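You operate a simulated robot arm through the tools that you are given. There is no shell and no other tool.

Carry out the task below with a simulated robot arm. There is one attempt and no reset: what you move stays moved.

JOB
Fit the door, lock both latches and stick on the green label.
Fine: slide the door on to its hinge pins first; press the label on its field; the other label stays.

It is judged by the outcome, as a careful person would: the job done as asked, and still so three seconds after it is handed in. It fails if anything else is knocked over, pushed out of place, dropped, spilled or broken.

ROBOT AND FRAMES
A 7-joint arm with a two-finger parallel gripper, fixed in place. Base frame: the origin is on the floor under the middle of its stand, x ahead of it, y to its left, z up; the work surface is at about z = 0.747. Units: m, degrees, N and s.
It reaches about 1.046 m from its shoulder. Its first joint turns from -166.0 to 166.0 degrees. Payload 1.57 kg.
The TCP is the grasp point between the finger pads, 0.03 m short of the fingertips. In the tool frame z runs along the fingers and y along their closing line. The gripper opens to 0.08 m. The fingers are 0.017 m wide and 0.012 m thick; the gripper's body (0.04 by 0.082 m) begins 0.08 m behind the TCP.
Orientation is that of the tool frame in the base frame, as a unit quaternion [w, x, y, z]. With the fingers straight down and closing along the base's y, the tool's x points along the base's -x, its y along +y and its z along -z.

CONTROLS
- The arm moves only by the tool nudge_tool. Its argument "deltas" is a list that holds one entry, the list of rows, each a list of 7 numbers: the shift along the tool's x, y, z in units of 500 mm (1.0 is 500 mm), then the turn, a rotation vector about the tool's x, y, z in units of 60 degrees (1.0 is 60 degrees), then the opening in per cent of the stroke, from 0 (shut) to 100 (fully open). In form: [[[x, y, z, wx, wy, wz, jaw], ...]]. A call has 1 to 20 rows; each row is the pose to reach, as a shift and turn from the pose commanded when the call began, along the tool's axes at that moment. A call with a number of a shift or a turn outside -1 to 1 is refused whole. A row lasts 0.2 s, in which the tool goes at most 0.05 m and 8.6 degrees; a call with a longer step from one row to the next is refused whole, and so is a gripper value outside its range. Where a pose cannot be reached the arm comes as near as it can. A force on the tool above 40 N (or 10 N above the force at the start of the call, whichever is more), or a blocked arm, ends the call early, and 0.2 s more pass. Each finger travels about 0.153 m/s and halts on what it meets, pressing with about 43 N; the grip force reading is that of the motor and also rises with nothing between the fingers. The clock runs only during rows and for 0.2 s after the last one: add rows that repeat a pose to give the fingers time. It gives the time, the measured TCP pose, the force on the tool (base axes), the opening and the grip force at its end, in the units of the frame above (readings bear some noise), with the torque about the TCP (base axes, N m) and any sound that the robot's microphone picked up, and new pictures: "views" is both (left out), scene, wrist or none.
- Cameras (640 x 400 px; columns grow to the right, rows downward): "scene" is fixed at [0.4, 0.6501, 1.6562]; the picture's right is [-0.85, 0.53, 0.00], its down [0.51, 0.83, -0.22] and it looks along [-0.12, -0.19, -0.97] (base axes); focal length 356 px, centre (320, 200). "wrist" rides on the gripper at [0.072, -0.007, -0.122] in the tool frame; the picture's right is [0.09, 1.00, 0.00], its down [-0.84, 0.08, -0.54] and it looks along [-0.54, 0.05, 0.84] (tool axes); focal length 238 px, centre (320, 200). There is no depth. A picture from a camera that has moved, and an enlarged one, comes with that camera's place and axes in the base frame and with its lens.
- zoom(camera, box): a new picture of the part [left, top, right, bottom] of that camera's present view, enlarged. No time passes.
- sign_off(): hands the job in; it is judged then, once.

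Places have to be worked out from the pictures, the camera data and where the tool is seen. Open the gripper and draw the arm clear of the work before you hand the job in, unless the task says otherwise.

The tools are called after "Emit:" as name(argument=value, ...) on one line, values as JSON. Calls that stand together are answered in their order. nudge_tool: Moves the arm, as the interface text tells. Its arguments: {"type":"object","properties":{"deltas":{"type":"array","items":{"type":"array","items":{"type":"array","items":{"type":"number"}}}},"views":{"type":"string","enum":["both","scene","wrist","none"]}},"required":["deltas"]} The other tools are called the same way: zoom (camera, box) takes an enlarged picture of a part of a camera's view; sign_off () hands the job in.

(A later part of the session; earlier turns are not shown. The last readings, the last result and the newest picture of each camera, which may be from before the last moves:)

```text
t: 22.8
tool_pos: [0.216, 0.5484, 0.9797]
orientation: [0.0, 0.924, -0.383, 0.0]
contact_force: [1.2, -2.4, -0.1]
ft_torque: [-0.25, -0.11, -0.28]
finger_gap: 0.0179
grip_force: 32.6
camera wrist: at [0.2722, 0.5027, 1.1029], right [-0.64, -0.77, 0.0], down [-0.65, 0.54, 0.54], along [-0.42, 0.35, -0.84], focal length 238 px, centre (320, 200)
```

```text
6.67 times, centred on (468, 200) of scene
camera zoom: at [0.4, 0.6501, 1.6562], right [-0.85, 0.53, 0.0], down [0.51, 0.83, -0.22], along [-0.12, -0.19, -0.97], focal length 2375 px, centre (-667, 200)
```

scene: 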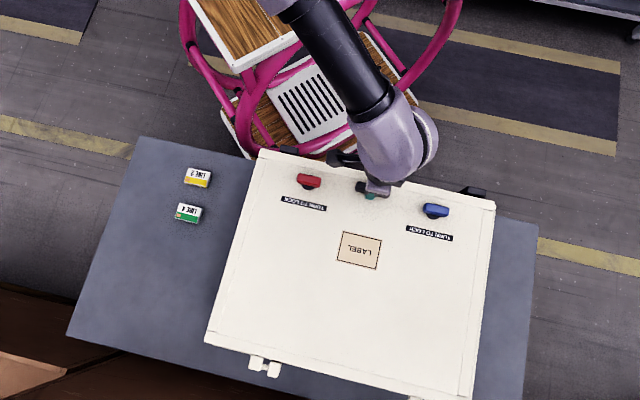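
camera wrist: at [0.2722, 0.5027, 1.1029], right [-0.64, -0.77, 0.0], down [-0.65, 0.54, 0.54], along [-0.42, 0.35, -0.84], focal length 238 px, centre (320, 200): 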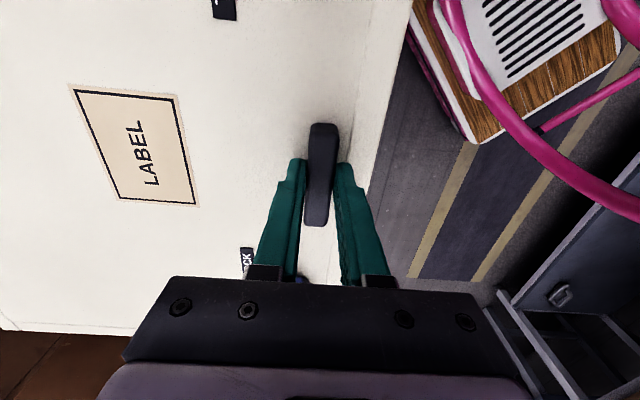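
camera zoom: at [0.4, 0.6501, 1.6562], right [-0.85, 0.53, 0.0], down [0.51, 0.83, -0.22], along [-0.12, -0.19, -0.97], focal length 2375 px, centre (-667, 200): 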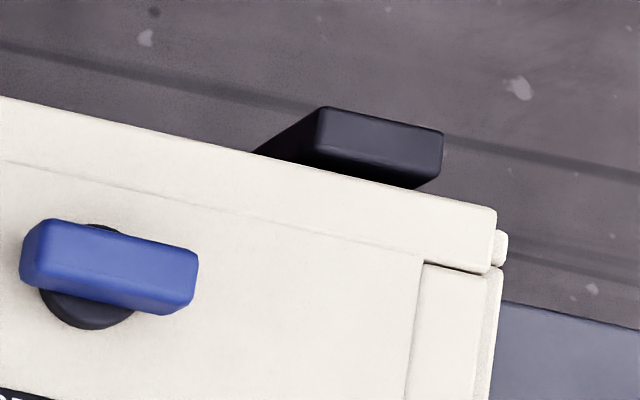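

Parallax-corrected, both the side overhang and the hinge gap show about 12 mm still to go. Drag is small, so I'll slide 9 mm more.

Emit:
nudge_tool(deltas=[[[-0.003, 0, 0, 0, 0, 0, 0], [-0.006, 0, 0, 0, 0, 0, 0], [-0.009, 0, 0, 0, 0, 0, 0], [-0.012, 0, 0, 0, 0, 0, 0], [-0.015, 0, 0, 0, 0, 0, 0], [-0.018, 0, 0, 0, 0, 0, 0], [-0.018, 0, 0, 0, 0, 0, 0]]], views="both")

Emit:
zoom(camera="scene", box=[180, 300, 340, 400])

Emit:
zoom(camera="scene", box=[420, 170, 516, 230])

```text
t: 24.4
tool_pos: [0.2093, 0.5559, 0.9794]
orientation: [0.001, 0.924, -0.383, 0.0]
contact_force: [0.1, -3.7, 0.1]
ft_torque: [-0.25, -0.17, -0.18]
finger_gap: 0.018
grip_force: 32.6
camera wrist: at [0.2663, 0.509, 1.1028], right [-0.64, -0.77, 0.0], down [-0.65, 0.54, 0.54], along [-0.42, 0.35, -0.84], focal length 238 px, centre (320, 200)
```

scene: 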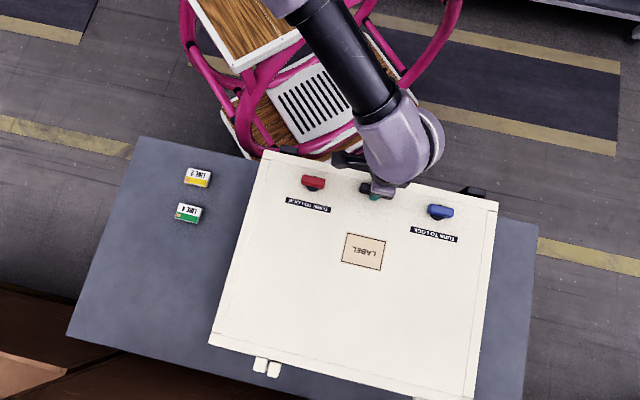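
wrist: 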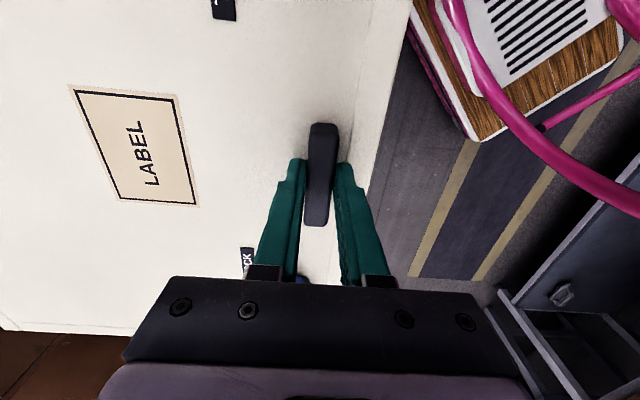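

```text
4.00 times, centred on (260, 350) of scene
camera zoom: at [0.4, 0.6501, 1.6562], right [-0.85, 0.53, 0.0], down [0.51, 0.83, -0.22], along [-0.12, -0.19, -0.97], focal length 1425 px, centre (560, -400)
```

zoom: 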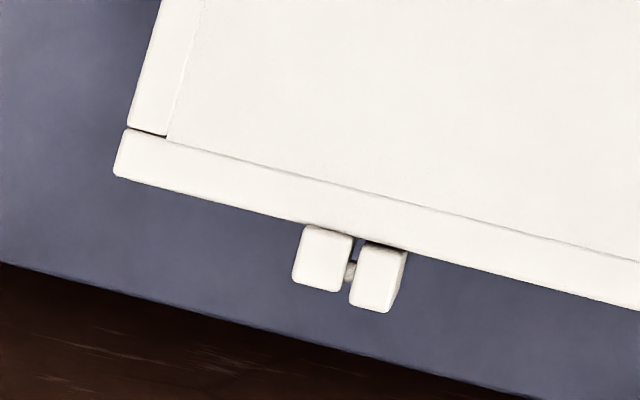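

```text
6.67 times, centred on (468, 200) of scene
camera zoom: at [0.4, 0.6501, 1.6562], right [-0.85, 0.53, 0.0], down [0.51, 0.83, -0.22], along [-0.12, -0.19, -0.97], focal length 2375 px, centre (-667, 200)
```

zoom: 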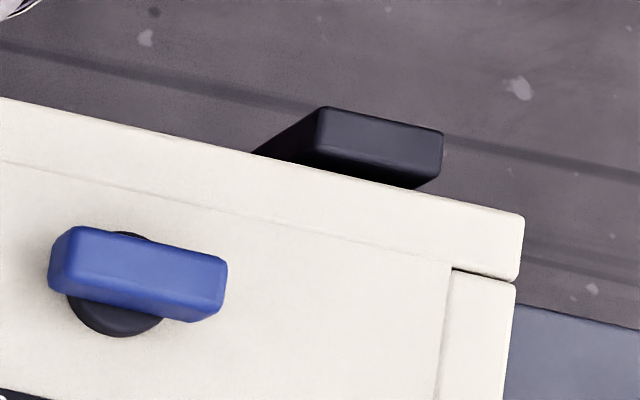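

About 4 mm of hinge gap remains. I'll creep forward in 1 mm rows.

Emit:
nudge_tool(deltas=[[[-0.002, 0, 0, 0, 0, 0, 0], [-0.004, 0, 0, 0, 0, 0, 0], [-0.006, 0, 0, 0, 0, 0, 0], [-0.008, 0, 0, 0, 0, 0, 0], [-0.008, 0, 0, 0, 0, 0, 0]]], views="both")

Emit:
zoom(camera="scene", box=[232, 350, 312, 400])

Emit:
zoom(camera="scene", box=[420, 170, 516, 230])

```text
t: 25.6
tool_pos: [0.208, 0.5573, 0.9806]
orientation: [0.001, 0.924, -0.383, 0.001]
contact_force: [11.7, -21.5, 7.0]
ft_torque: [-0.84, -0.65, 0.09]
finger_gap: 0.018
grip_force: 32.3
camera wrist: at [0.2642, 0.5104, 1.1029], right [-0.64, -0.77, 0.0], down [-0.65, 0.54, 0.54], along [-0.42, 0.35, -0.84], focal length 238 px, centre (320, 200)
```

scene: 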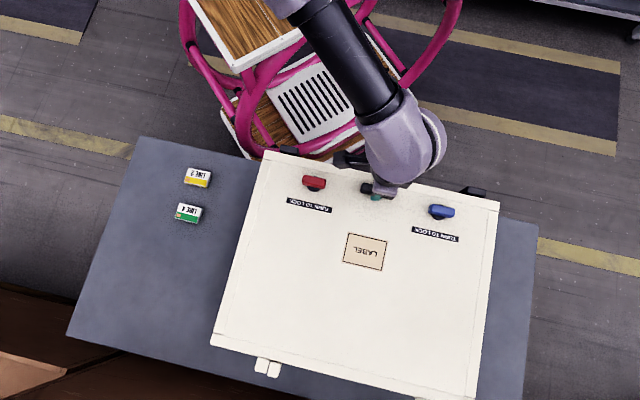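
wrist: 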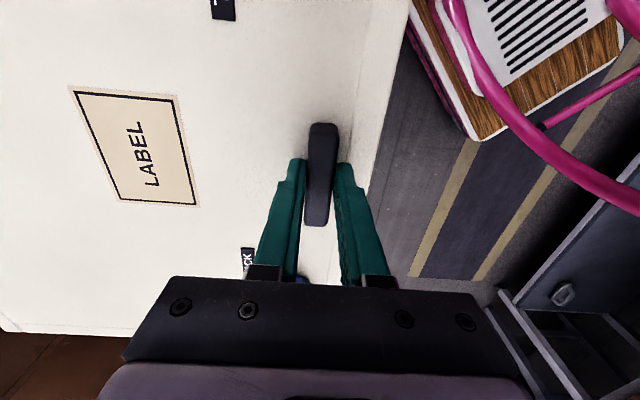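

```text
8.00 times, centred on (272, 375) of scene
camera zoom: at [0.4, 0.6501, 1.6562], right [-0.85, 0.53, 0.0], down [0.51, 0.83, -0.22], along [-0.12, -0.19, -0.97], focal length 2850 px, centre (704, -1200)
```

zoom: 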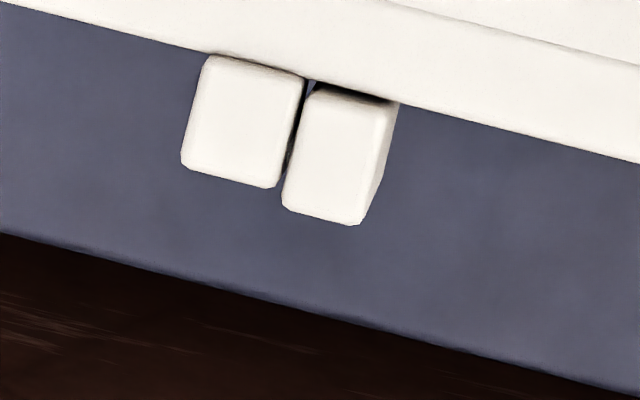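

```text
6.67 times, centred on (468, 200) of scene
camera zoom: at [0.4, 0.6501, 1.6562], right [-0.85, 0.53, 0.0], down [0.51, 0.83, -0.22], along [-0.12, -0.19, -0.97], focal length 2375 px, centre (-667, 200)
```

zoom: 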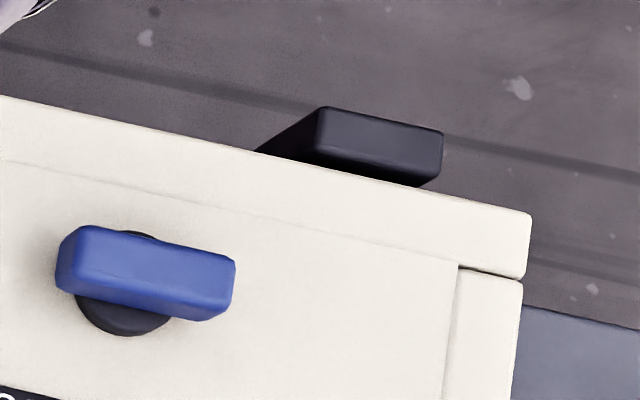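

The force rose to about 24 N and the knuckle is up against the hinge block, so the door is fully on its pins. I'll ease off the push, open the jaws and lift clear.

Emit:
nudge_tool(deltas=[[[0.001, 0, 0, 0, 0, 0, 0], [0.002, 0, 0, 0, 0, 0, 0], [0.002, 0, 0, 0, 0, 0, 0], [0.002, 0, 0, 0, 0, 0, 25], [0.002, 0, 0, 0, 0, 0, 45], [0.002, 0, 0, 0, 0, 0, 50], [0.002, 0, -0.04, 0, 0, 0, 50], [0.002, 0, -0.1, 0, 0, 0, 50], [0.002, 0, -0.16, 0, 0, 0, 50], [0.002, 0, -0.16, 0, 0, 0, 50]]], views="both")

Emit:
zoom(camera="scene", box=[232, 350, 312, 400])

Emit:
zoom(camera="scene", box=[420, 170, 516, 230])

```text
t: 27.8
tool_pos: [0.208, 0.5587, 1.0587]
orientation: [0.001, 0.924, -0.383, 0.0]
contact_force: [0.2, 0.2, -0.3]
ft_torque: [0.0, -0.02, 0.01]
finger_gap: 0.04
grip_force: 0.1
camera wrist: at [0.2641, 0.5115, 1.1823], right [-0.64, -0.77, 0.0], down [-0.65, 0.54, 0.54], along [-0.42, 0.35, -0.84], focal length 238 px, centre (320, 200)
```

scene: 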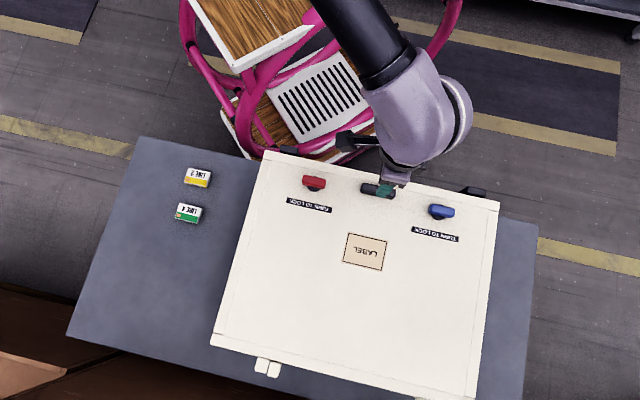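
wrist: 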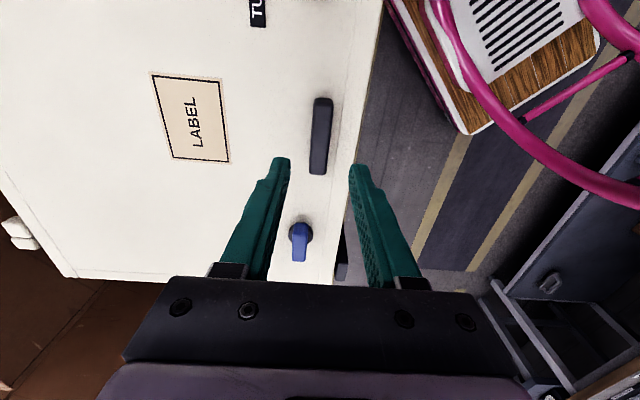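

```text
8.00 times, centred on (272, 375) of scene
camera zoom: at [0.4, 0.6501, 1.6562], right [-0.85, 0.53, 0.0], down [0.51, 0.83, -0.22], along [-0.12, -0.19, -0.97], focal length 2850 px, centre (704, -1200)
```

zoom: 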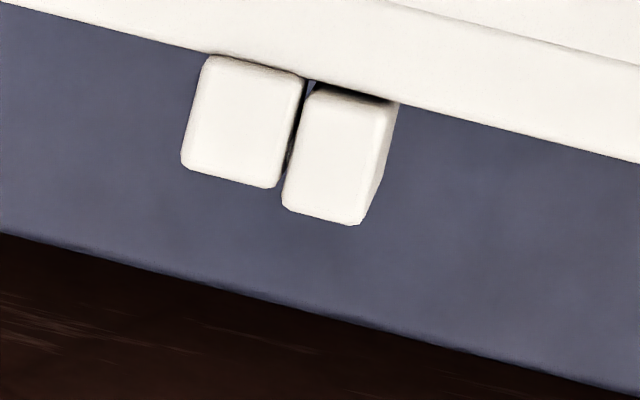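

```text
6.67 times, centred on (468, 200) of scene
camera zoom: at [0.4, 0.6501, 1.6562], right [-0.85, 0.53, 0.0], down [0.51, 0.83, -0.22], along [-0.12, -0.19, -0.97], focal length 2375 px, centre (-667, 200)
```

zoom: 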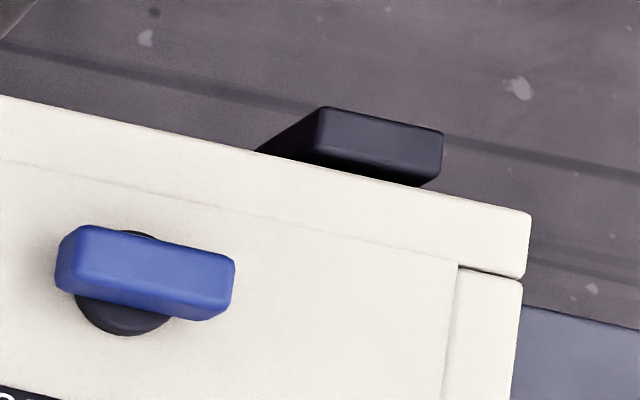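

The door stayed put with the hinges fully engaged. From the scene view the blue knob is at about (0.123, 0.663), so I'm moving above it and zooming on the red one too.

Emit:
nudge_tool(deltas=[[[-0.067, -0.007, -0.01, 0, 0, 0, 50], [-0.134, -0.014, -0.02, 0, 0, 0, 50], [-0.2, -0.021, -0.02, 0, 0, 0, 50], [-0.267, -0.028, -0.02, 0, 0, 0, 50], [-0.267, -0.028, -0.02, 0, 0, 0, 50]]], views="both")

Emit:
zoom(camera="scene", box=[265, 150, 361, 210])

Emit:
zoom(camera="wrist", box=[240, 90, 400, 190])

```text
t: 29.0
tool_pos: [0.1249, 0.6613, 1.068]
orientation: [0.0, 0.924, -0.383, 0.0]
contact_force: [-0.3, 0.0, 0.6]
ft_torque: [-0.02, 0.01, 0.04]
finger_gap: 0.0399
grip_force: 0.0
camera wrist: at [0.1805, 0.6155, 1.1915], right [-0.64, -0.77, 0.0], down [-0.65, 0.54, 0.54], along [-0.42, 0.35, -0.84], focal length 238 px, centre (320, 200)
```

scene: 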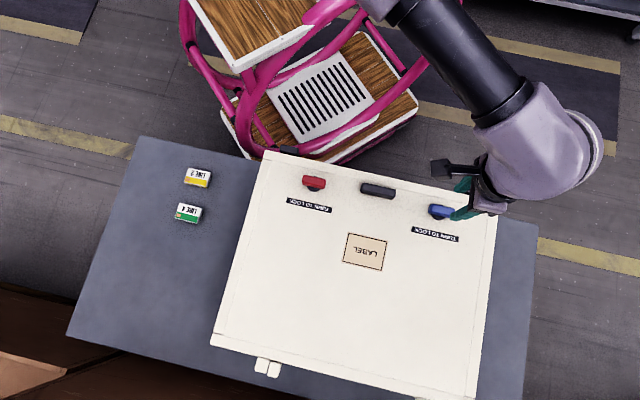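
wrist: 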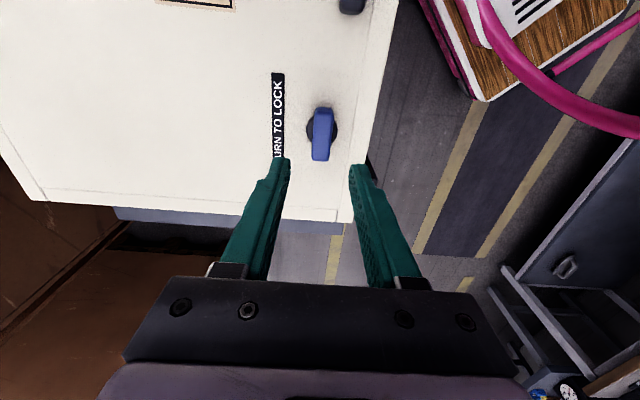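

```text
6.67 times, centred on (313, 180) of scene
camera zoom: at [0.4, 0.6501, 1.6562], right [-0.85, 0.53, 0.0], down [0.51, 0.83, -0.22], along [-0.12, -0.19, -0.97], focal length 2375 px, centre (367, 333)
```

zoom: 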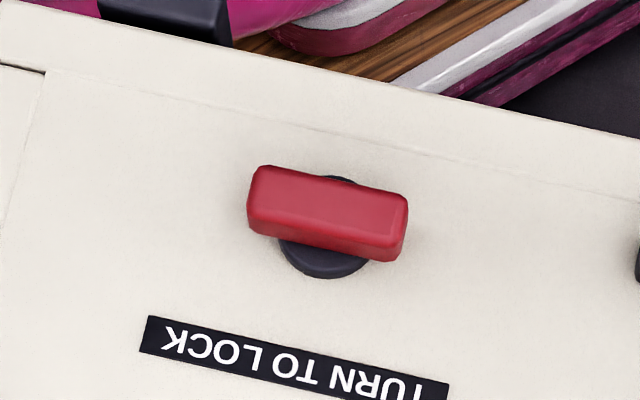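

```text
4.00 times, centred on (320, 140) of wrist
camera zoom: at [0.1805, 0.6155, 1.1915], right [-0.64, -0.77, 0.0], down [-0.65, 0.54, 0.54], along [-0.42, 0.35, -0.84], focal length 953 px, centre (320, 440)
```

zoom: 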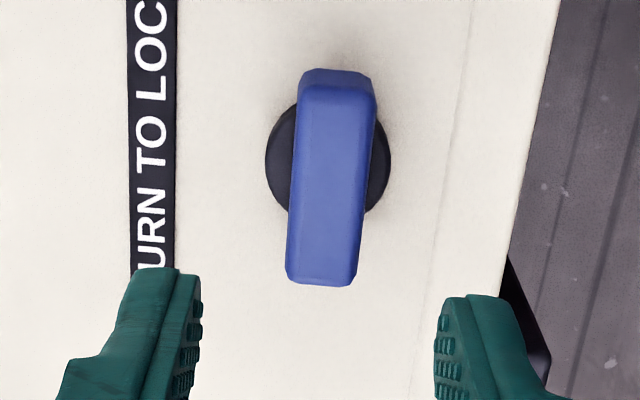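

The wrist view gives the blue knob axis at (0.1229, 0.6605), 2 mm from my TCP. I'll correct that, lower to z ≈ 0.979 and close on the bar.

Emit:
nudge_tool(deltas=[[[-0.002, 0.004, 0.05, 0, 0, 0, 50], [-0.002, 0.004, 0.1, 0, 0, 0, 50], [-0.002, 0.004, 0.15, 0, 0, 0, 50], [-0.002, 0.004, 0.178, 0, 0, 0, 50], [-0.002, 0.004, 0.178, 0, 0, 0, 50]]], views="wrist")

Emit:
zoom(camera="wrist", box=[240, 130, 400, 230])

```text
t: 30.2
tool_pos: [0.1213, 0.6626, 0.9803]
orientation: [0.0, 0.924, -0.382, 0.0]
contact_force: [-0.3, -0.4, 0.6]
ft_torque: [0.0, -0.03, 0.0]
finger_gap: 0.0402
grip_force: 0.1
camera wrist: at [0.1781, 0.6164, 1.1028], right [-0.64, -0.77, 0.0], down [-0.65, 0.54, 0.54], along [-0.42, 0.35, -0.84], focal length 238 px, centre (320, 200)
```

wrist: 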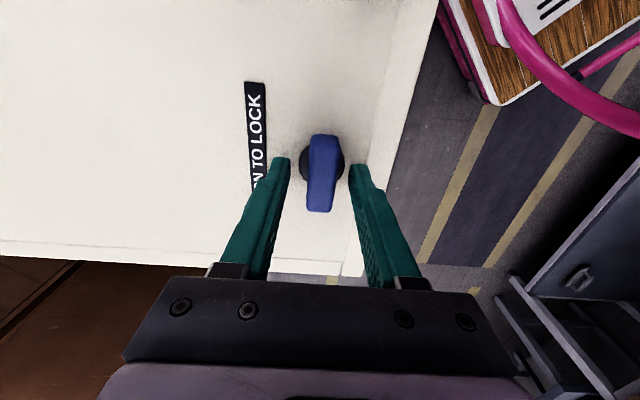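

```text
4.00 times, centred on (320, 180) of wrist
camera zoom: at [0.1781, 0.6164, 1.1028], right [-0.64, -0.77, 0.0], down [-0.65, 0.54, 0.54], along [-0.42, 0.35, -0.84], focal length 953 px, centre (320, 280)
```

zoom: 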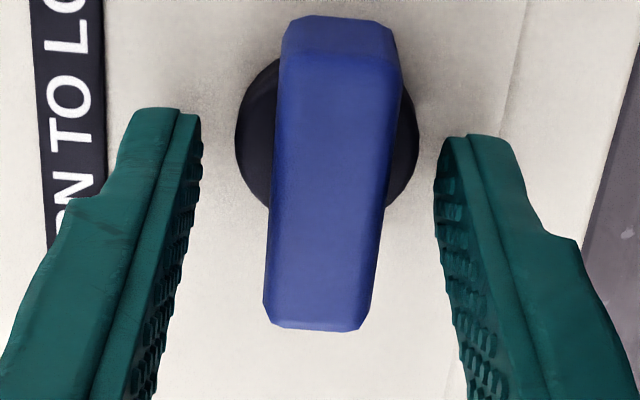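

The tool axis sits within about 1–2 mm of the knob axis. I'll trim that and close the jaws on the blue bar.

Emit:
nudge_tool(deltas=[[[-0.003, 0.002, 0, 0, 0, 0, 50], [-0.003, 0.002, 0, 0, 0, 0, 30], [-0.003, 0.002, 0, 0, 0, 0, 15], [-0.003, 0.002, 0, 0, 0, 0, 0], [-0.003, 0.002, 0, 0, 0, 0, 0]]], views="wrist")

```text
t: 31.4
tool_pos: [0.1184, 0.6639, 0.9799]
orientation: [0.0, 0.924, -0.382, 0.0]
contact_force: [0.9, 2.4, -0.5]
ft_torque: [0.09, -0.1, -0.03]
finger_gap: 0.0178
grip_force: 32.8
camera wrist: at [0.1762, 0.6168, 1.1029], right [-0.64, -0.77, 0.0], down [-0.65, 0.54, 0.54], along [-0.42, 0.35, -0.84], focal length 238 px, centre (320, 200)
```

wrist: 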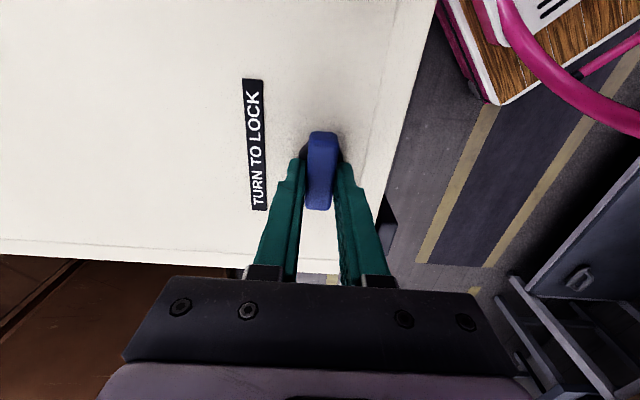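

I'm gripping the bar (17.8 mm). To find the locking direction I'll turn a small 9° clockwise as seen from above and read the torque.

Emit:
nudge_tool(deltas=[[[0, 0, 0, 0, 0, 0.04, 0], [0, 0, 0, 0, 0, 0.08, 0], [0, 0, 0, 0, 0, 0.115, 0], [0, 0, 0, 0, 0, 0.15, 0], [0, 0, 0, 0, 0, 0.15, 0]]], views="both")

Emit:
zoom(camera="wrist", box=[240, 100, 400, 200])

```text
t: 32.6
tool_pos: [0.1211, 0.6643, 0.9809]
orientation: [-0.001, 0.891, -0.454, 0.0]
contact_force: [5.1, 17.8, 0.5]
ft_torque: [0.38, -0.07, 0.12]
finger_gap: 0.0178
grip_force: 32.6
camera wrist: at [0.1688, 0.6088, 1.1029], right [-0.75, -0.66, 0.0], down [-0.55, 0.63, 0.54], along [-0.36, 0.41, -0.84], focal length 238 px, centre (320, 200)
```

scene: 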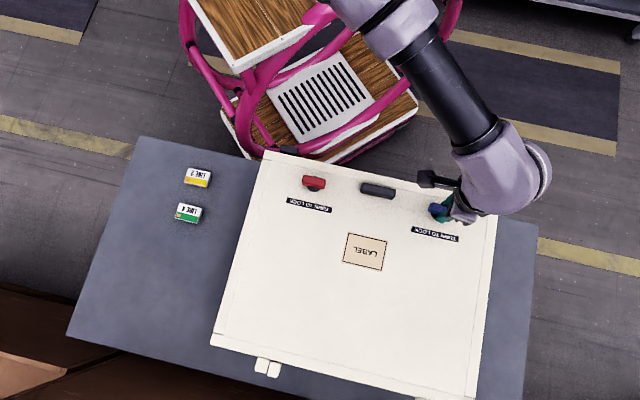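
wrist: 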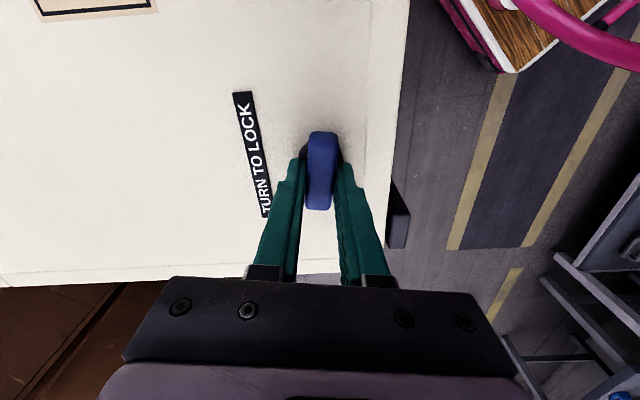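

```text
4.00 times, centred on (320, 150) of wrist
camera zoom: at [0.1688, 0.6088, 1.1029], right [-0.75, -0.66, 0.0], down [-0.55, 0.63, 0.54], along [-0.36, 0.41, -0.84], focal length 953 px, centre (320, 400)
```

zoom: 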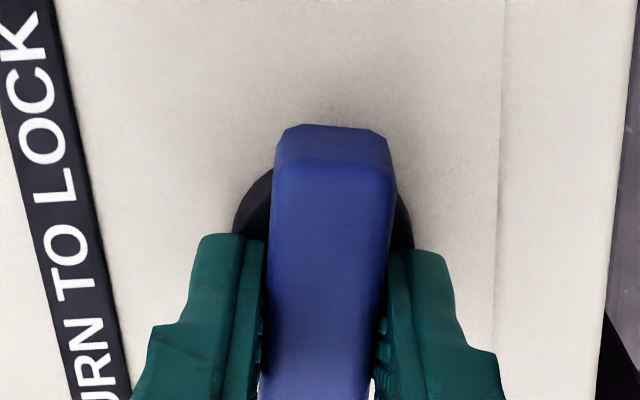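

The bar turned freely clockwise (torque only 0.12 N m), but the side force of 18 N says the TCP isn't on the knob axis. I'll check that the door hasn't shifted before I correct it.

Emit:
zoom(camera="scene", box=[232, 350, 312, 400])

Emit:
zoom(camera="scene", box=[420, 170, 516, 230])

```text
8.00 times, centred on (272, 375) of scene
camera zoom: at [0.4, 0.6501, 1.6562], right [-0.85, 0.53, 0.0], down [0.51, 0.83, -0.22], along [-0.12, -0.19, -0.97], focal length 2850 px, centre (704, -1200)
```

zoom: 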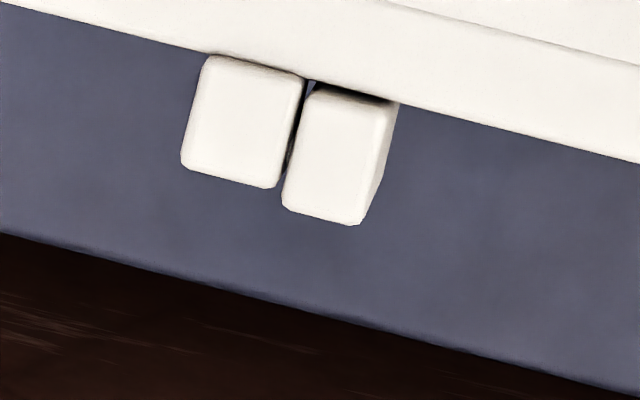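

```text
6.67 times, centred on (468, 200) of scene
camera zoom: at [0.4, 0.6501, 1.6562], right [-0.85, 0.53, 0.0], down [0.51, 0.83, -0.22], along [-0.12, -0.19, -0.97], focal length 2375 px, centre (-667, 200)
```

zoom: 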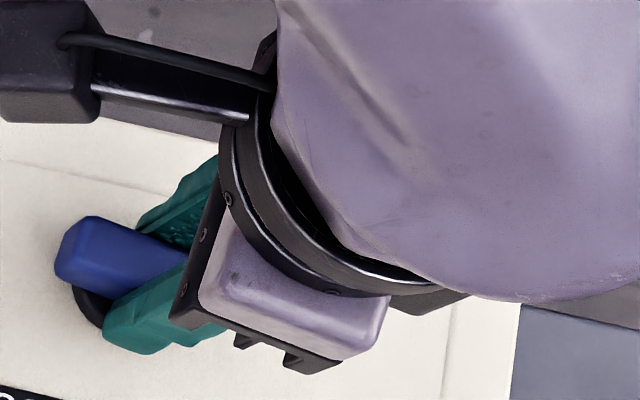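

The door hasn't moved. I'll open, shift the TCP about 4 mm along the bar and 2 mm across toward the knob axis, and grip again.

Emit:
nudge_tool(deltas=[[[0, 0, 0, 0, 0, 0.15, 30], [0, 0, 0, 0, 0, 0.15, 45], [0, 0, 0, 0, 0, 0.15, 45]]], views="none")

```text
refused: row 1 steps farther than a row can; nothing moved
```

Deltas restart from the current pose each call, so the turn entry has to be zero here.

Emit:
nudge_tool(deltas=[[[0, 0, 0, 0, 0, 0, 30], [0, 0, 0, 0, 0, 0, 45], [0, 0, 0, 0, 0, 0, 45], [0.004, -0.002, 0, 0, 0, 0, 45], [0.008, -0.004, 0, 0, 0, 0, 45], [0.008, -0.004, 0, 0, 0, 0, 45]]], views="wrist")

Emit:
zoom(camera="wrist", box=[240, 110, 400, 210])

```text
t: 34.0
tool_pos: [0.1235, 0.6608, 0.9799]
orientation: [0.0, 0.891, -0.454, 0.001]
contact_force: [0.4, 0.2, 0.4]
ft_torque: [0.02, -0.01, -0.04]
finger_gap: 0.0361
grip_force: 0.1
camera wrist: at [0.1724, 0.605, 1.1032], right [-0.75, -0.66, 0.0], down [-0.55, 0.63, 0.54], along [-0.36, 0.41, -0.84], focal length 238 px, centre (320, 200)
```

wrist: 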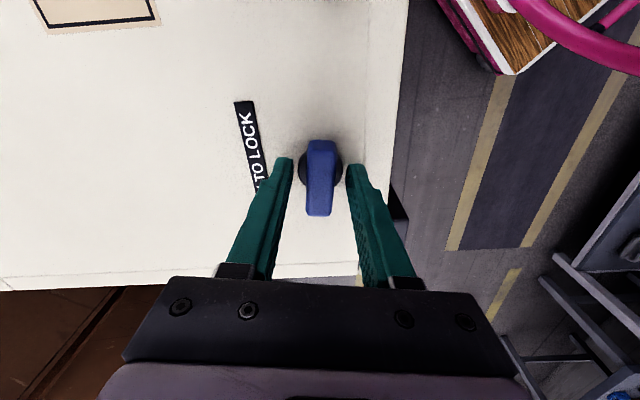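

```text
4.00 times, centred on (320, 160) of wrist
camera zoom: at [0.1724, 0.605, 1.1032], right [-0.75, -0.66, 0.0], down [-0.55, 0.63, 0.54], along [-0.36, 0.41, -0.84], focal length 953 px, centre (320, 360)
```

zoom: 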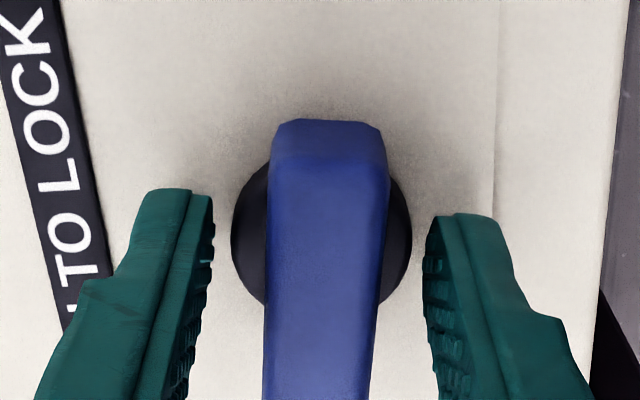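

The tool axis now projects near the disc centre. I'll close and turn another 12° clockwise while reading the forces.

Emit:
nudge_tool(deltas=[[[0, 0, 0, 0, 0, 0, 25], [0, 0, 0, 0, 0, 0, 0], [0, 0, 0, 0, 0, 0, 0], [0, 0, 0, 0, 0, 0, 0]]], views="none")

Emit:
nudge_tool(deltas=[[[0, 0, 0, 0, 0, 0.05, 0], [0, 0, 0, 0, 0, 0.1, 0], [0, 0, 0, 0, 0, 0.15, 0], [0, 0, 0, 0, 0, 0.2, 0], [0, 0, 0, 0, 0, 0.2, 0]]], views="wrist")

```text
t: 35.0
tool_pos: [0.1239, 0.6606, 0.98]
orientation: [0.0, 0.891, -0.454, 0.0]
contact_force: [-1.3, -1.1, 0.1]
ft_torque: [0.01, -0.05, 0.02]
finger_gap: 0.0175
grip_force: 32.7
```

```text
t: 36.2
tool_pos: [0.123, 0.6586, 0.9809]
orientation: [0.001, 0.839, -0.545, 0.001]
contact_force: [-1.8, 0.6, 0.1]
ft_torque: [0.06, -0.01, -0.02]
finger_gap: 0.0177
grip_force: 32.9
camera wrist: at [0.1595, 0.5961, 1.1032], right [-0.87, -0.49, 0.0], down [-0.41, 0.73, 0.54], along [-0.27, 0.47, -0.84], focal length 238 px, centre (320, 200)
```

wrist: 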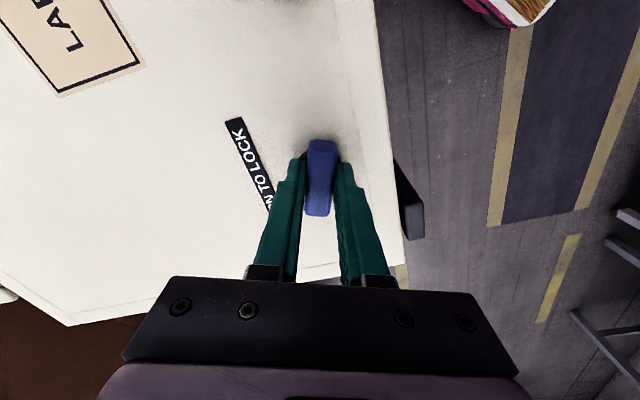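

Forces are now negligible, so the axis is right, about (0.123, 0.660). I'll continue clockwise another 45°.

Emit:
nudge_tool(deltas=[[[0, 0, 0, 0, 0, 0.1, 0], [0, 0, 0, 0, 0, 0.2, 0], [0, 0, 0, 0, 0, 0.3, 0], [0, 0, 0, 0, 0, 0.4, 0], [0, 0, 0, 0, 0, 0.5, 0], [0, 0, 0, 0, 0, 0.6, 0], [0, 0, 0, 0, 0, 0.7, 0], [0, 0, 0, 0, 0, 0.75, 0]]], views="both")

```text
t: 38.0
tool_pos: [0.123, 0.6596, 0.98]
orientation: [-0.001, -0.566, 0.825, -0.001]
contact_force: [-7.1, -2.3, -0.4]
ft_torque: [-0.46, 0.32, 0.0]
finger_gap: 0.0174
grip_force: 32.2
camera wrist: at [0.1039, 0.5897, 1.1038], right [-0.96, 0.27, 0.0], down [0.23, 0.81, 0.54], along [0.15, 0.52, -0.84], focal length 238 px, centre (320, 200)
```

scene: 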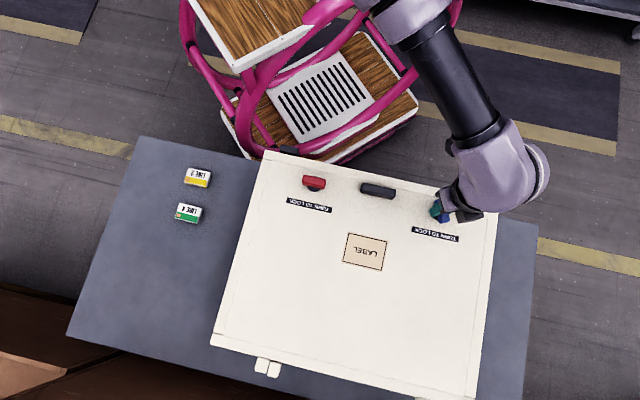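
wrist: 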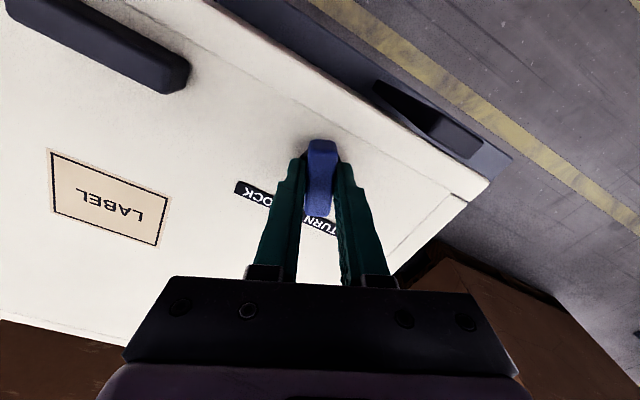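

It has turned 66° and still moves freely. I'll turn the remaining 24° in small rows, watching for a stop or a click.

Emit:
nudge_tool(deltas=[[[0, 0, 0, 0, 0, 0.07, 0], [0, 0, 0, 0, 0, 0.14, 0], [0, 0, 0, 0, 0, 0.21, 0], [0, 0, 0, 0, 0, 0.28, 0], [0, 0, 0, 0, 0, 0.34, 0], [0, 0, 0, 0, 0, 0.4, 0], [0, 0, 0, 0, 0, 0.4, 0]]], views="both")

```text
t: 39.6
tool_pos: [0.1222, 0.6602, 0.9804]
orientation: [0.0, -0.383, 0.924, 0.0]
contact_force: [-13.1, 0.3, -1.1]
ft_torque: [-0.15, 0.35, 0.03]
finger_gap: 0.0176
grip_force: 32.7
camera wrist: at [0.0771, 0.6037, 1.104], right [-0.77, 0.64, 0.0], down [0.54, 0.65, 0.54], along [0.35, 0.42, -0.84], focal length 238 px, centre (320, 200)
```

scene: 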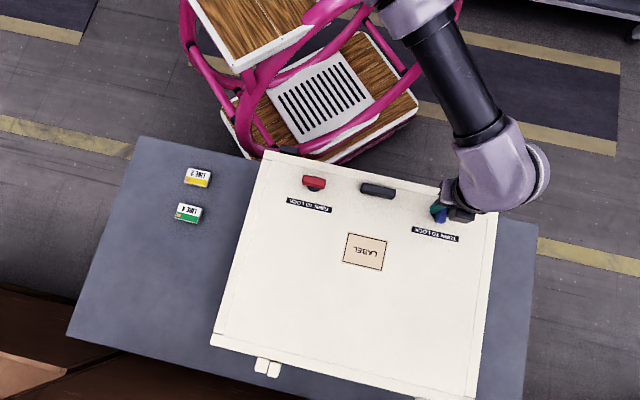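
wrist: 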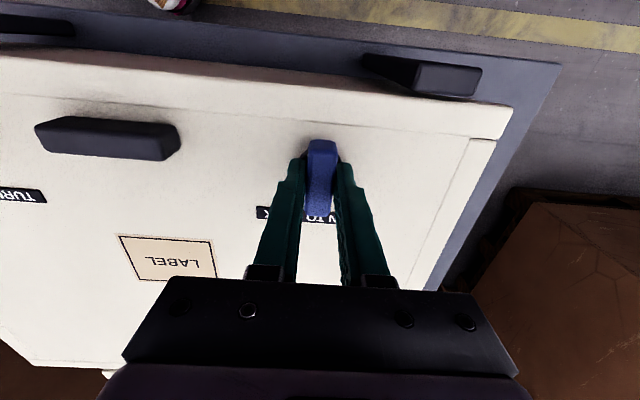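

The bar is now square to the edge (90°) with no stop felt yet. I'll try 5° more to see whether this is the end of its travel.

Emit:
nudge_tool(deltas=[[[0, 0, 0, 0, 0, 0.03, 0], [0, 0, 0, 0, 0, 0.06, 0], [0, 0, 0, 0, 0, 0.083, 0], [0, 0, 0, 0, 0, 0.083, 0]]], views="wrist")

Emit:
zoom(camera="wrist", box=[240, 110, 400, 210])

```text
t: 40.6
tool_pos: [0.1235, 0.6605, 0.9803]
orientation: [0.0, -0.343, 0.939, 0.0]
contact_force: [-15.0, 2.2, -0.4]
ft_torque: [0.25, 0.06, 0.77]
finger_gap: 0.0185
grip_force: 32.4
camera wrist: at [0.0729, 0.6083, 1.1038], right [-0.71, 0.7, 0.0], down [0.59, 0.6, 0.54], along [0.38, 0.39, -0.84], focal length 238 px, centre (320, 200)
```

wrist: 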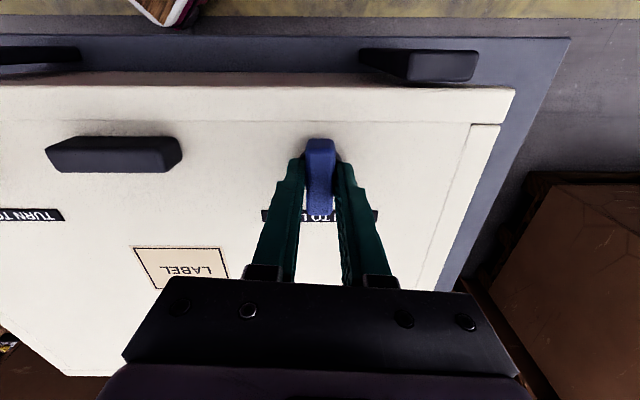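

```text
4.00 times, centred on (320, 160) of wrist
camera zoom: at [0.0729, 0.6083, 1.1038], right [-0.71, 0.7, 0.0], down [0.59, 0.6, 0.54], along [0.38, 0.39, -0.84], focal length 953 px, centre (320, 360)
```

zoom: 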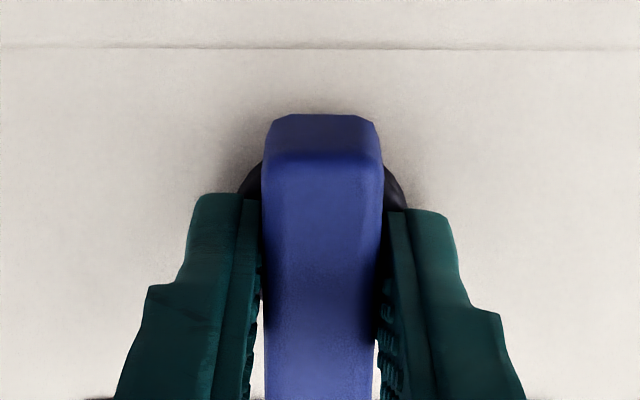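

The torque jumped to 0.77 N m with the knob held at 90°, so that's its end stop and blue is fully turned. I'll ease back 5°, open and lift.

Emit:
nudge_tool(deltas=[[[0, 0, 0, 0, 0, -0.04, 0], [0, 0, 0, 0, 0, -0.07, 0], [0, 0, 0, 0, 0, -0.07, 25], [0, 0, 0, 0, 0, -0.07, 45], [0, 0, 0, 0, 0, -0.07, 50], [0, 0, -0.05, 0, 0, -0.07, 50], [0, 0, -0.12, 0, 0, -0.07, 50], [0, 0, -0.18, 0, 0, -0.07, 50], [0, 0, -0.18, 0, 0, -0.07, 50]]], views="both")

Emit:
zoom(camera="wrist", box=[240, 60, 400, 160])

Emit:
zoom(camera="scene", box=[232, 350, 312, 400])

```text
t: 42.6
tool_pos: [0.1242, 0.6599, 1.0722]
orientation: [0.0, -0.377, 0.926, 0.001]
contact_force: [-0.1, 0.0, -0.9]
ft_torque: [-0.01, 0.03, 0.01]
finger_gap: 0.0398
grip_force: 0.0
camera wrist: at [0.0769, 0.6044, 1.1948], right [-0.76, 0.65, 0.0], down [0.55, 0.64, 0.54], along [0.35, 0.41, -0.84], focal length 238 px, centre (320, 200)
```

scene: 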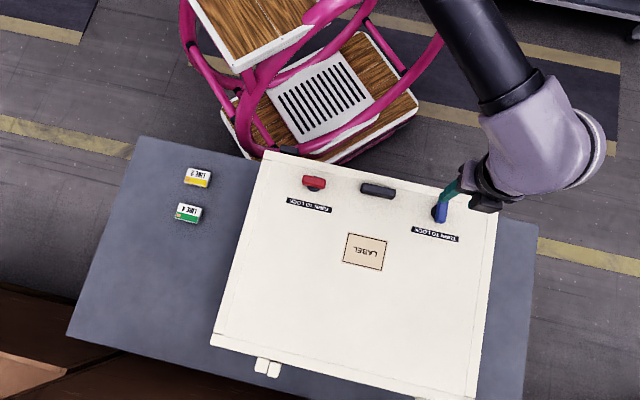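
wrist: 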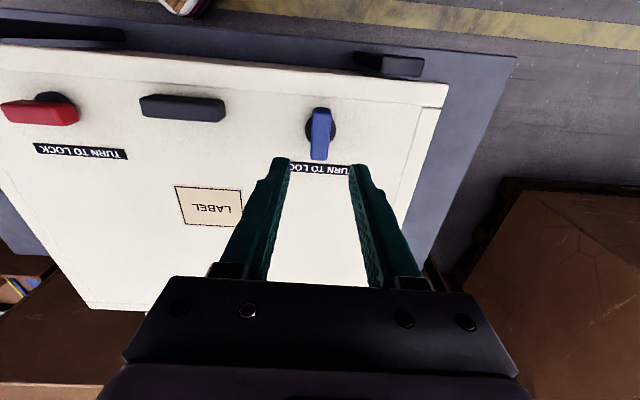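

```text
4.00 times, centred on (320, 110) of wrist
camera zoom: at [0.0769, 0.6044, 1.1948], right [-0.76, 0.65, 0.0], down [0.55, 0.64, 0.54], along [0.35, 0.41, -0.84], focal length 953 px, centre (320, 560)
```

zoom: 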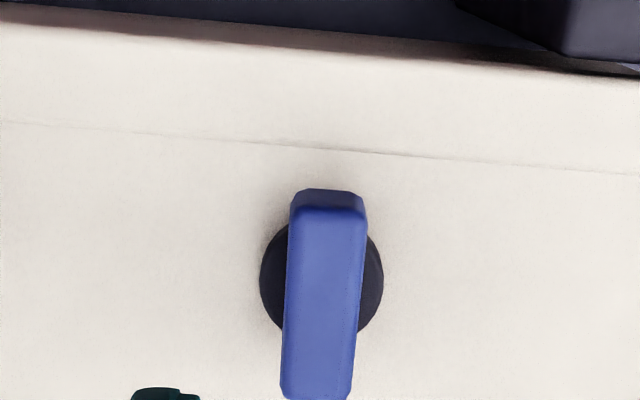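

```text
8.00 times, centred on (272, 375) of scene
camera zoom: at [0.4, 0.6501, 1.6562], right [-0.85, 0.53, 0.0], down [0.51, 0.83, -0.22], along [-0.12, -0.19, -0.97], focal length 2850 px, centre (704, -1200)
```

zoom: 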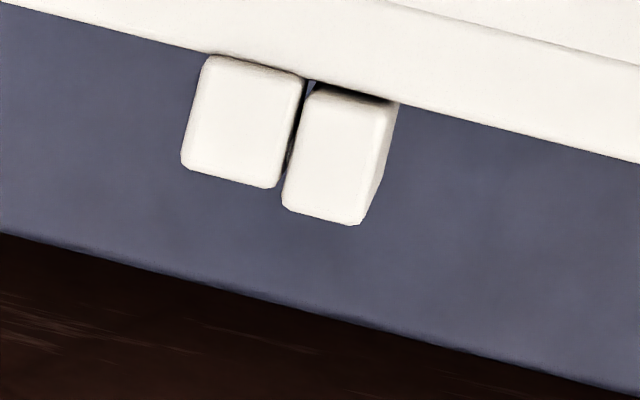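

Blue sits squarely across, and the door and hinge are unchanged. Next I travel to above the red knob (about 0.308, 0.474) while turning back 90° so the fingers straddle its bar.

Emit:
nudge_tool(deltas=[[[0, -0.075, -0.01, 0, 0, -0.14, 50], [0, -0.15, -0.02, 0, 0, -0.28, 50], [0, -0.225, -0.02, 0, 0, -0.42, 50], [0, -0.3, -0.02, 0, 0, -0.56, 50], [0, -0.375, -0.02, 0, 0, -0.7, 50], [0, -0.45, -0.02, 0, 0, -0.84, 50], [0, -0.523, -0.02, 0, 0, -0.98, 50], [0, -0.523, -0.02, 0, 0, -0.98, 50]]], views="none")

Emit:
nudge_tool(deltas=[[[0, 0, 0, 0, 0, -0.13, 50], [0, 0, 0, 0, 0, -0.26, 50], [0, 0, 0, 0, 0, -0.39, 50], [0, 0, 0, 0, 0, -0.53, 50], [0, 0, 0, 0, 0, -0.53, 50]]], views="both")

Emit:
zoom(camera="wrist", box=[240, 60, 400, 160])

```text
t: 44.4
tool_pos: [0.3067, 0.4744, 1.081]
orientation: [-0.001, 0.784, -0.621, 0.0]
contact_force: [-0.2, 0.6, 0.5]
ft_torque: [0.02, -0.02, -0.01]
finger_gap: 0.0398
grip_force: 0.2
```

```text
t: 45.6
tool_pos: [0.3051, 0.473, 1.0807]
orientation: [0.001, 0.924, -0.383, 0.0]
contact_force: [0.8, 0.0, -0.4]
ft_torque: [0.0, 0.01, -0.01]
finger_gap: 0.04
grip_force: 0.0
camera wrist: at [0.3623, 0.4264, 1.2042], right [-0.64, -0.77, 0.0], down [-0.65, 0.54, 0.54], along [-0.42, 0.35, -0.84], focal length 238 px, centre (320, 200)
```

scene: 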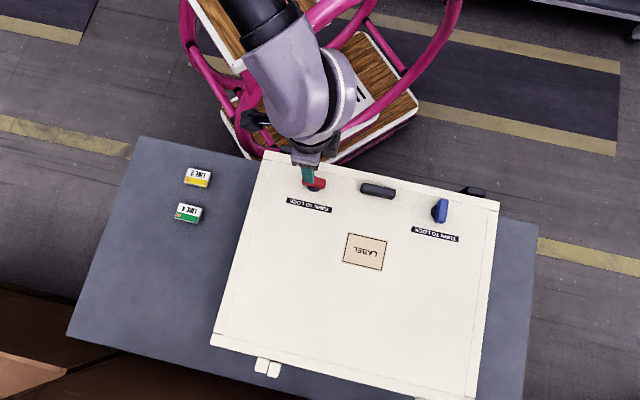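
wrist: 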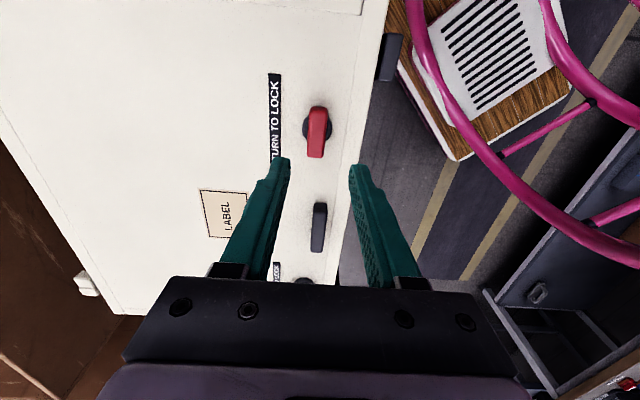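

```text
4.00 times, centred on (320, 110) of wrist
camera zoom: at [0.3623, 0.4264, 1.2042], right [-0.64, -0.77, 0.0], down [-0.65, 0.54, 0.54], along [-0.42, 0.35, -0.84], focal length 953 px, centre (320, 560)
```

zoom: 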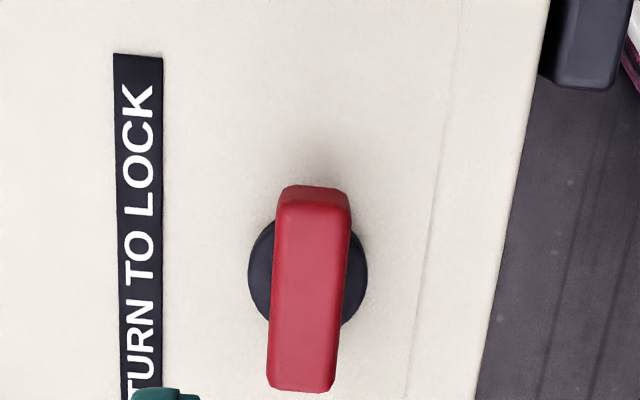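

The red knob axis comes out at (0.306, 0.477), which agrees with the scene estimate. I'll correct by about 2 mm each way and lower to grip height.

Emit:
nudge_tool(deltas=[[[-0.004, -0.005, 0.05, 0, 0, 0, 50], [-0.004, -0.005, 0.1, 0, 0, 0, 50], [-0.004, -0.005, 0.15, 0, 0, 0, 50], [-0.004, -0.005, 0.202, 0, 0, 0, 50], [-0.004, -0.005, 0.202, 0, 0, 0, 50]]], views="wrist")

Emit:
zoom(camera="wrist", box=[240, 110, 400, 210])

```text
t: 46.8
tool_pos: [0.3073, 0.4733, 0.9782]
orientation: [0.0, 0.924, -0.384, 0.0]
contact_force: [-0.3, 0.3, -0.7]
ft_torque: [-0.02, 0.02, 0.0]
finger_gap: 0.0403
grip_force: 0.0
camera wrist: at [0.3626, 0.4277, 1.1013], right [-0.64, -0.77, 0.0], down [-0.65, 0.54, 0.54], along [-0.42, 0.35, -0.84], focal length 238 px, centre (320, 200)
```

wrist: 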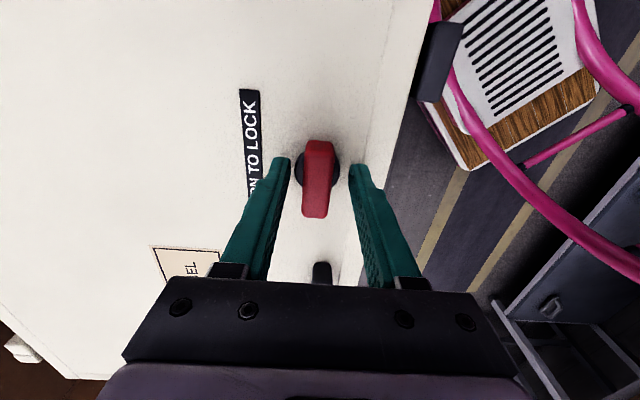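

```text
4.00 times, centred on (320, 160) of wrist
camera zoom: at [0.3626, 0.4277, 1.1013], right [-0.64, -0.77, 0.0], down [-0.65, 0.54, 0.54], along [-0.42, 0.35, -0.84], focal length 953 px, centre (320, 360)
```

zoom: 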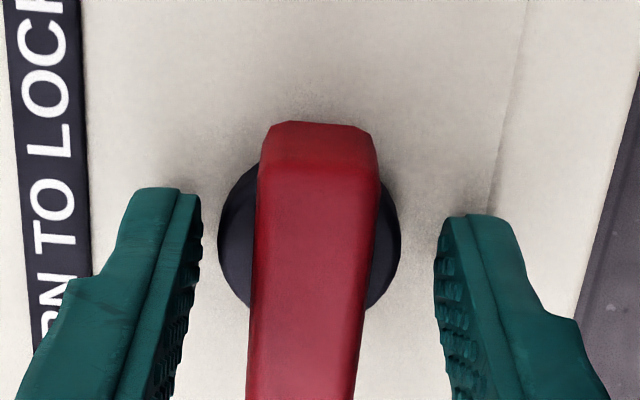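

Compared with the well-aligned blue view, the disc is 2 mm toward the hinge side. I'll shift by that, close, and test-turn clockwise 9°.

Emit:
nudge_tool(deltas=[[[0, -0.004, 0, 0, 0, 0, 50], [0, -0.004, 0, 0, 0, 0, 30], [0, -0.004, 0, 0, 0, 0, 0], [0, -0.004, 0, 0, 0, 0, 0], [0, -0.004, 0, 0, 0, 0, 0]]], views="none")

Emit:
nudge_tool(deltas=[[[0, 0, 0, 0, 0, 0.04, 0], [0, 0, 0, 0, 0, 0.08, 0], [0, 0, 0, 0, 0, 0.12, 0], [0, 0, 0, 0, 0, 0.15, 0], [0, 0, 0, 0, 0, 0.15, 0]]], views="wrist")

```text
t: 48.0
tool_pos: [0.3076, 0.4757, 0.9785]
orientation: [0.001, 0.923, -0.384, 0.0]
contact_force: [-1.1, -0.1, 0.7]
ft_torque: [0.08, -0.02, -0.02]
finger_gap: 0.0174
grip_force: 32.1
```

```text
t: 49.2
tool_pos: [0.3092, 0.4748, 0.9794]
orientation: [0.001, 0.89, -0.456, 0.0]
contact_force: [-3.0, -7.1, 0.2]
ft_torque: [-0.56, -0.24, 0.05]
finger_gap: 0.0176
grip_force: 32.1
camera wrist: at [0.3557, 0.4212, 1.1025], right [-0.75, -0.66, 0.0], down [-0.55, 0.63, 0.54], along [-0.36, 0.41, -0.84], focal length 238 px, centre (320, 200)
```

wrist: 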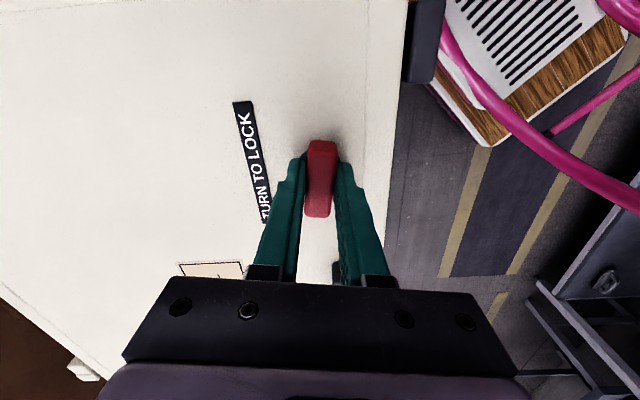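

It also turns freely clockwise. The 7 N side force suggests a 2 mm offset along the bar, so I'll open, shift and grip again. Then I'll check there's a stop in the opposite direction at the start position.

Emit:
nudge_tool(deltas=[[[0, 0, 0, 0, 0, 0, 30], [0, 0, 0, 0, 0, 0, 40], [-0.004, 0, 0, 0, 0, 0, 40], [-0.004, 0, 0, 0, 0, 0, 20], [-0.004, 0, 0, 0, 0, 0, 0], [-0.004, 0, 0, 0, 0, 0, 0], [-0.004, 0, 0, 0, 0, 0, 0]]], views="none")

Emit:
nudge_tool(deltas=[[[0, 0, 0, 0, 0, -0.05, 0], [0, 0, 0, 0, 0, -0.1, 0], [0, 0, 0, 0, 0, -0.15, 0], [0, 0, 0, 0, 0, -0.19, 0], [0, 0, 0, 0, 0, -0.23, 0], [0, 0, 0, 0, 0, -0.23, 0]]], views="wrist")

```text
t: 50.8
tool_pos: [0.3052, 0.479, 0.9802]
orientation: [0.0, 0.891, -0.455, 0.0]
contact_force: [-6.1, -4.9, 1.7]
ft_torque: [-0.08, 0.01, -0.01]
finger_gap: 0.0178
grip_force: 32.2
```

```text
t: 52.2
tool_pos: [0.3052, 0.4778, 0.9788]
orientation: [0.0, 0.939, -0.344, 0.0]
contact_force: [-16.7, -7.7, 6.2]
ft_torque: [-0.05, 0.31, -0.82]
finger_gap: 0.0186
grip_force: 32.8
camera wrist: at [0.3652, 0.4365, 1.1026], right [-0.57, -0.82, 0.0], down [-0.69, 0.48, 0.54], along [-0.44, 0.31, -0.84], focal length 238 px, centre (320, 200)
```

wrist: 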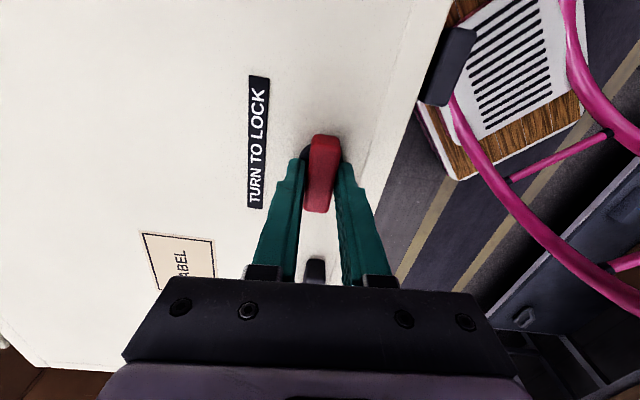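

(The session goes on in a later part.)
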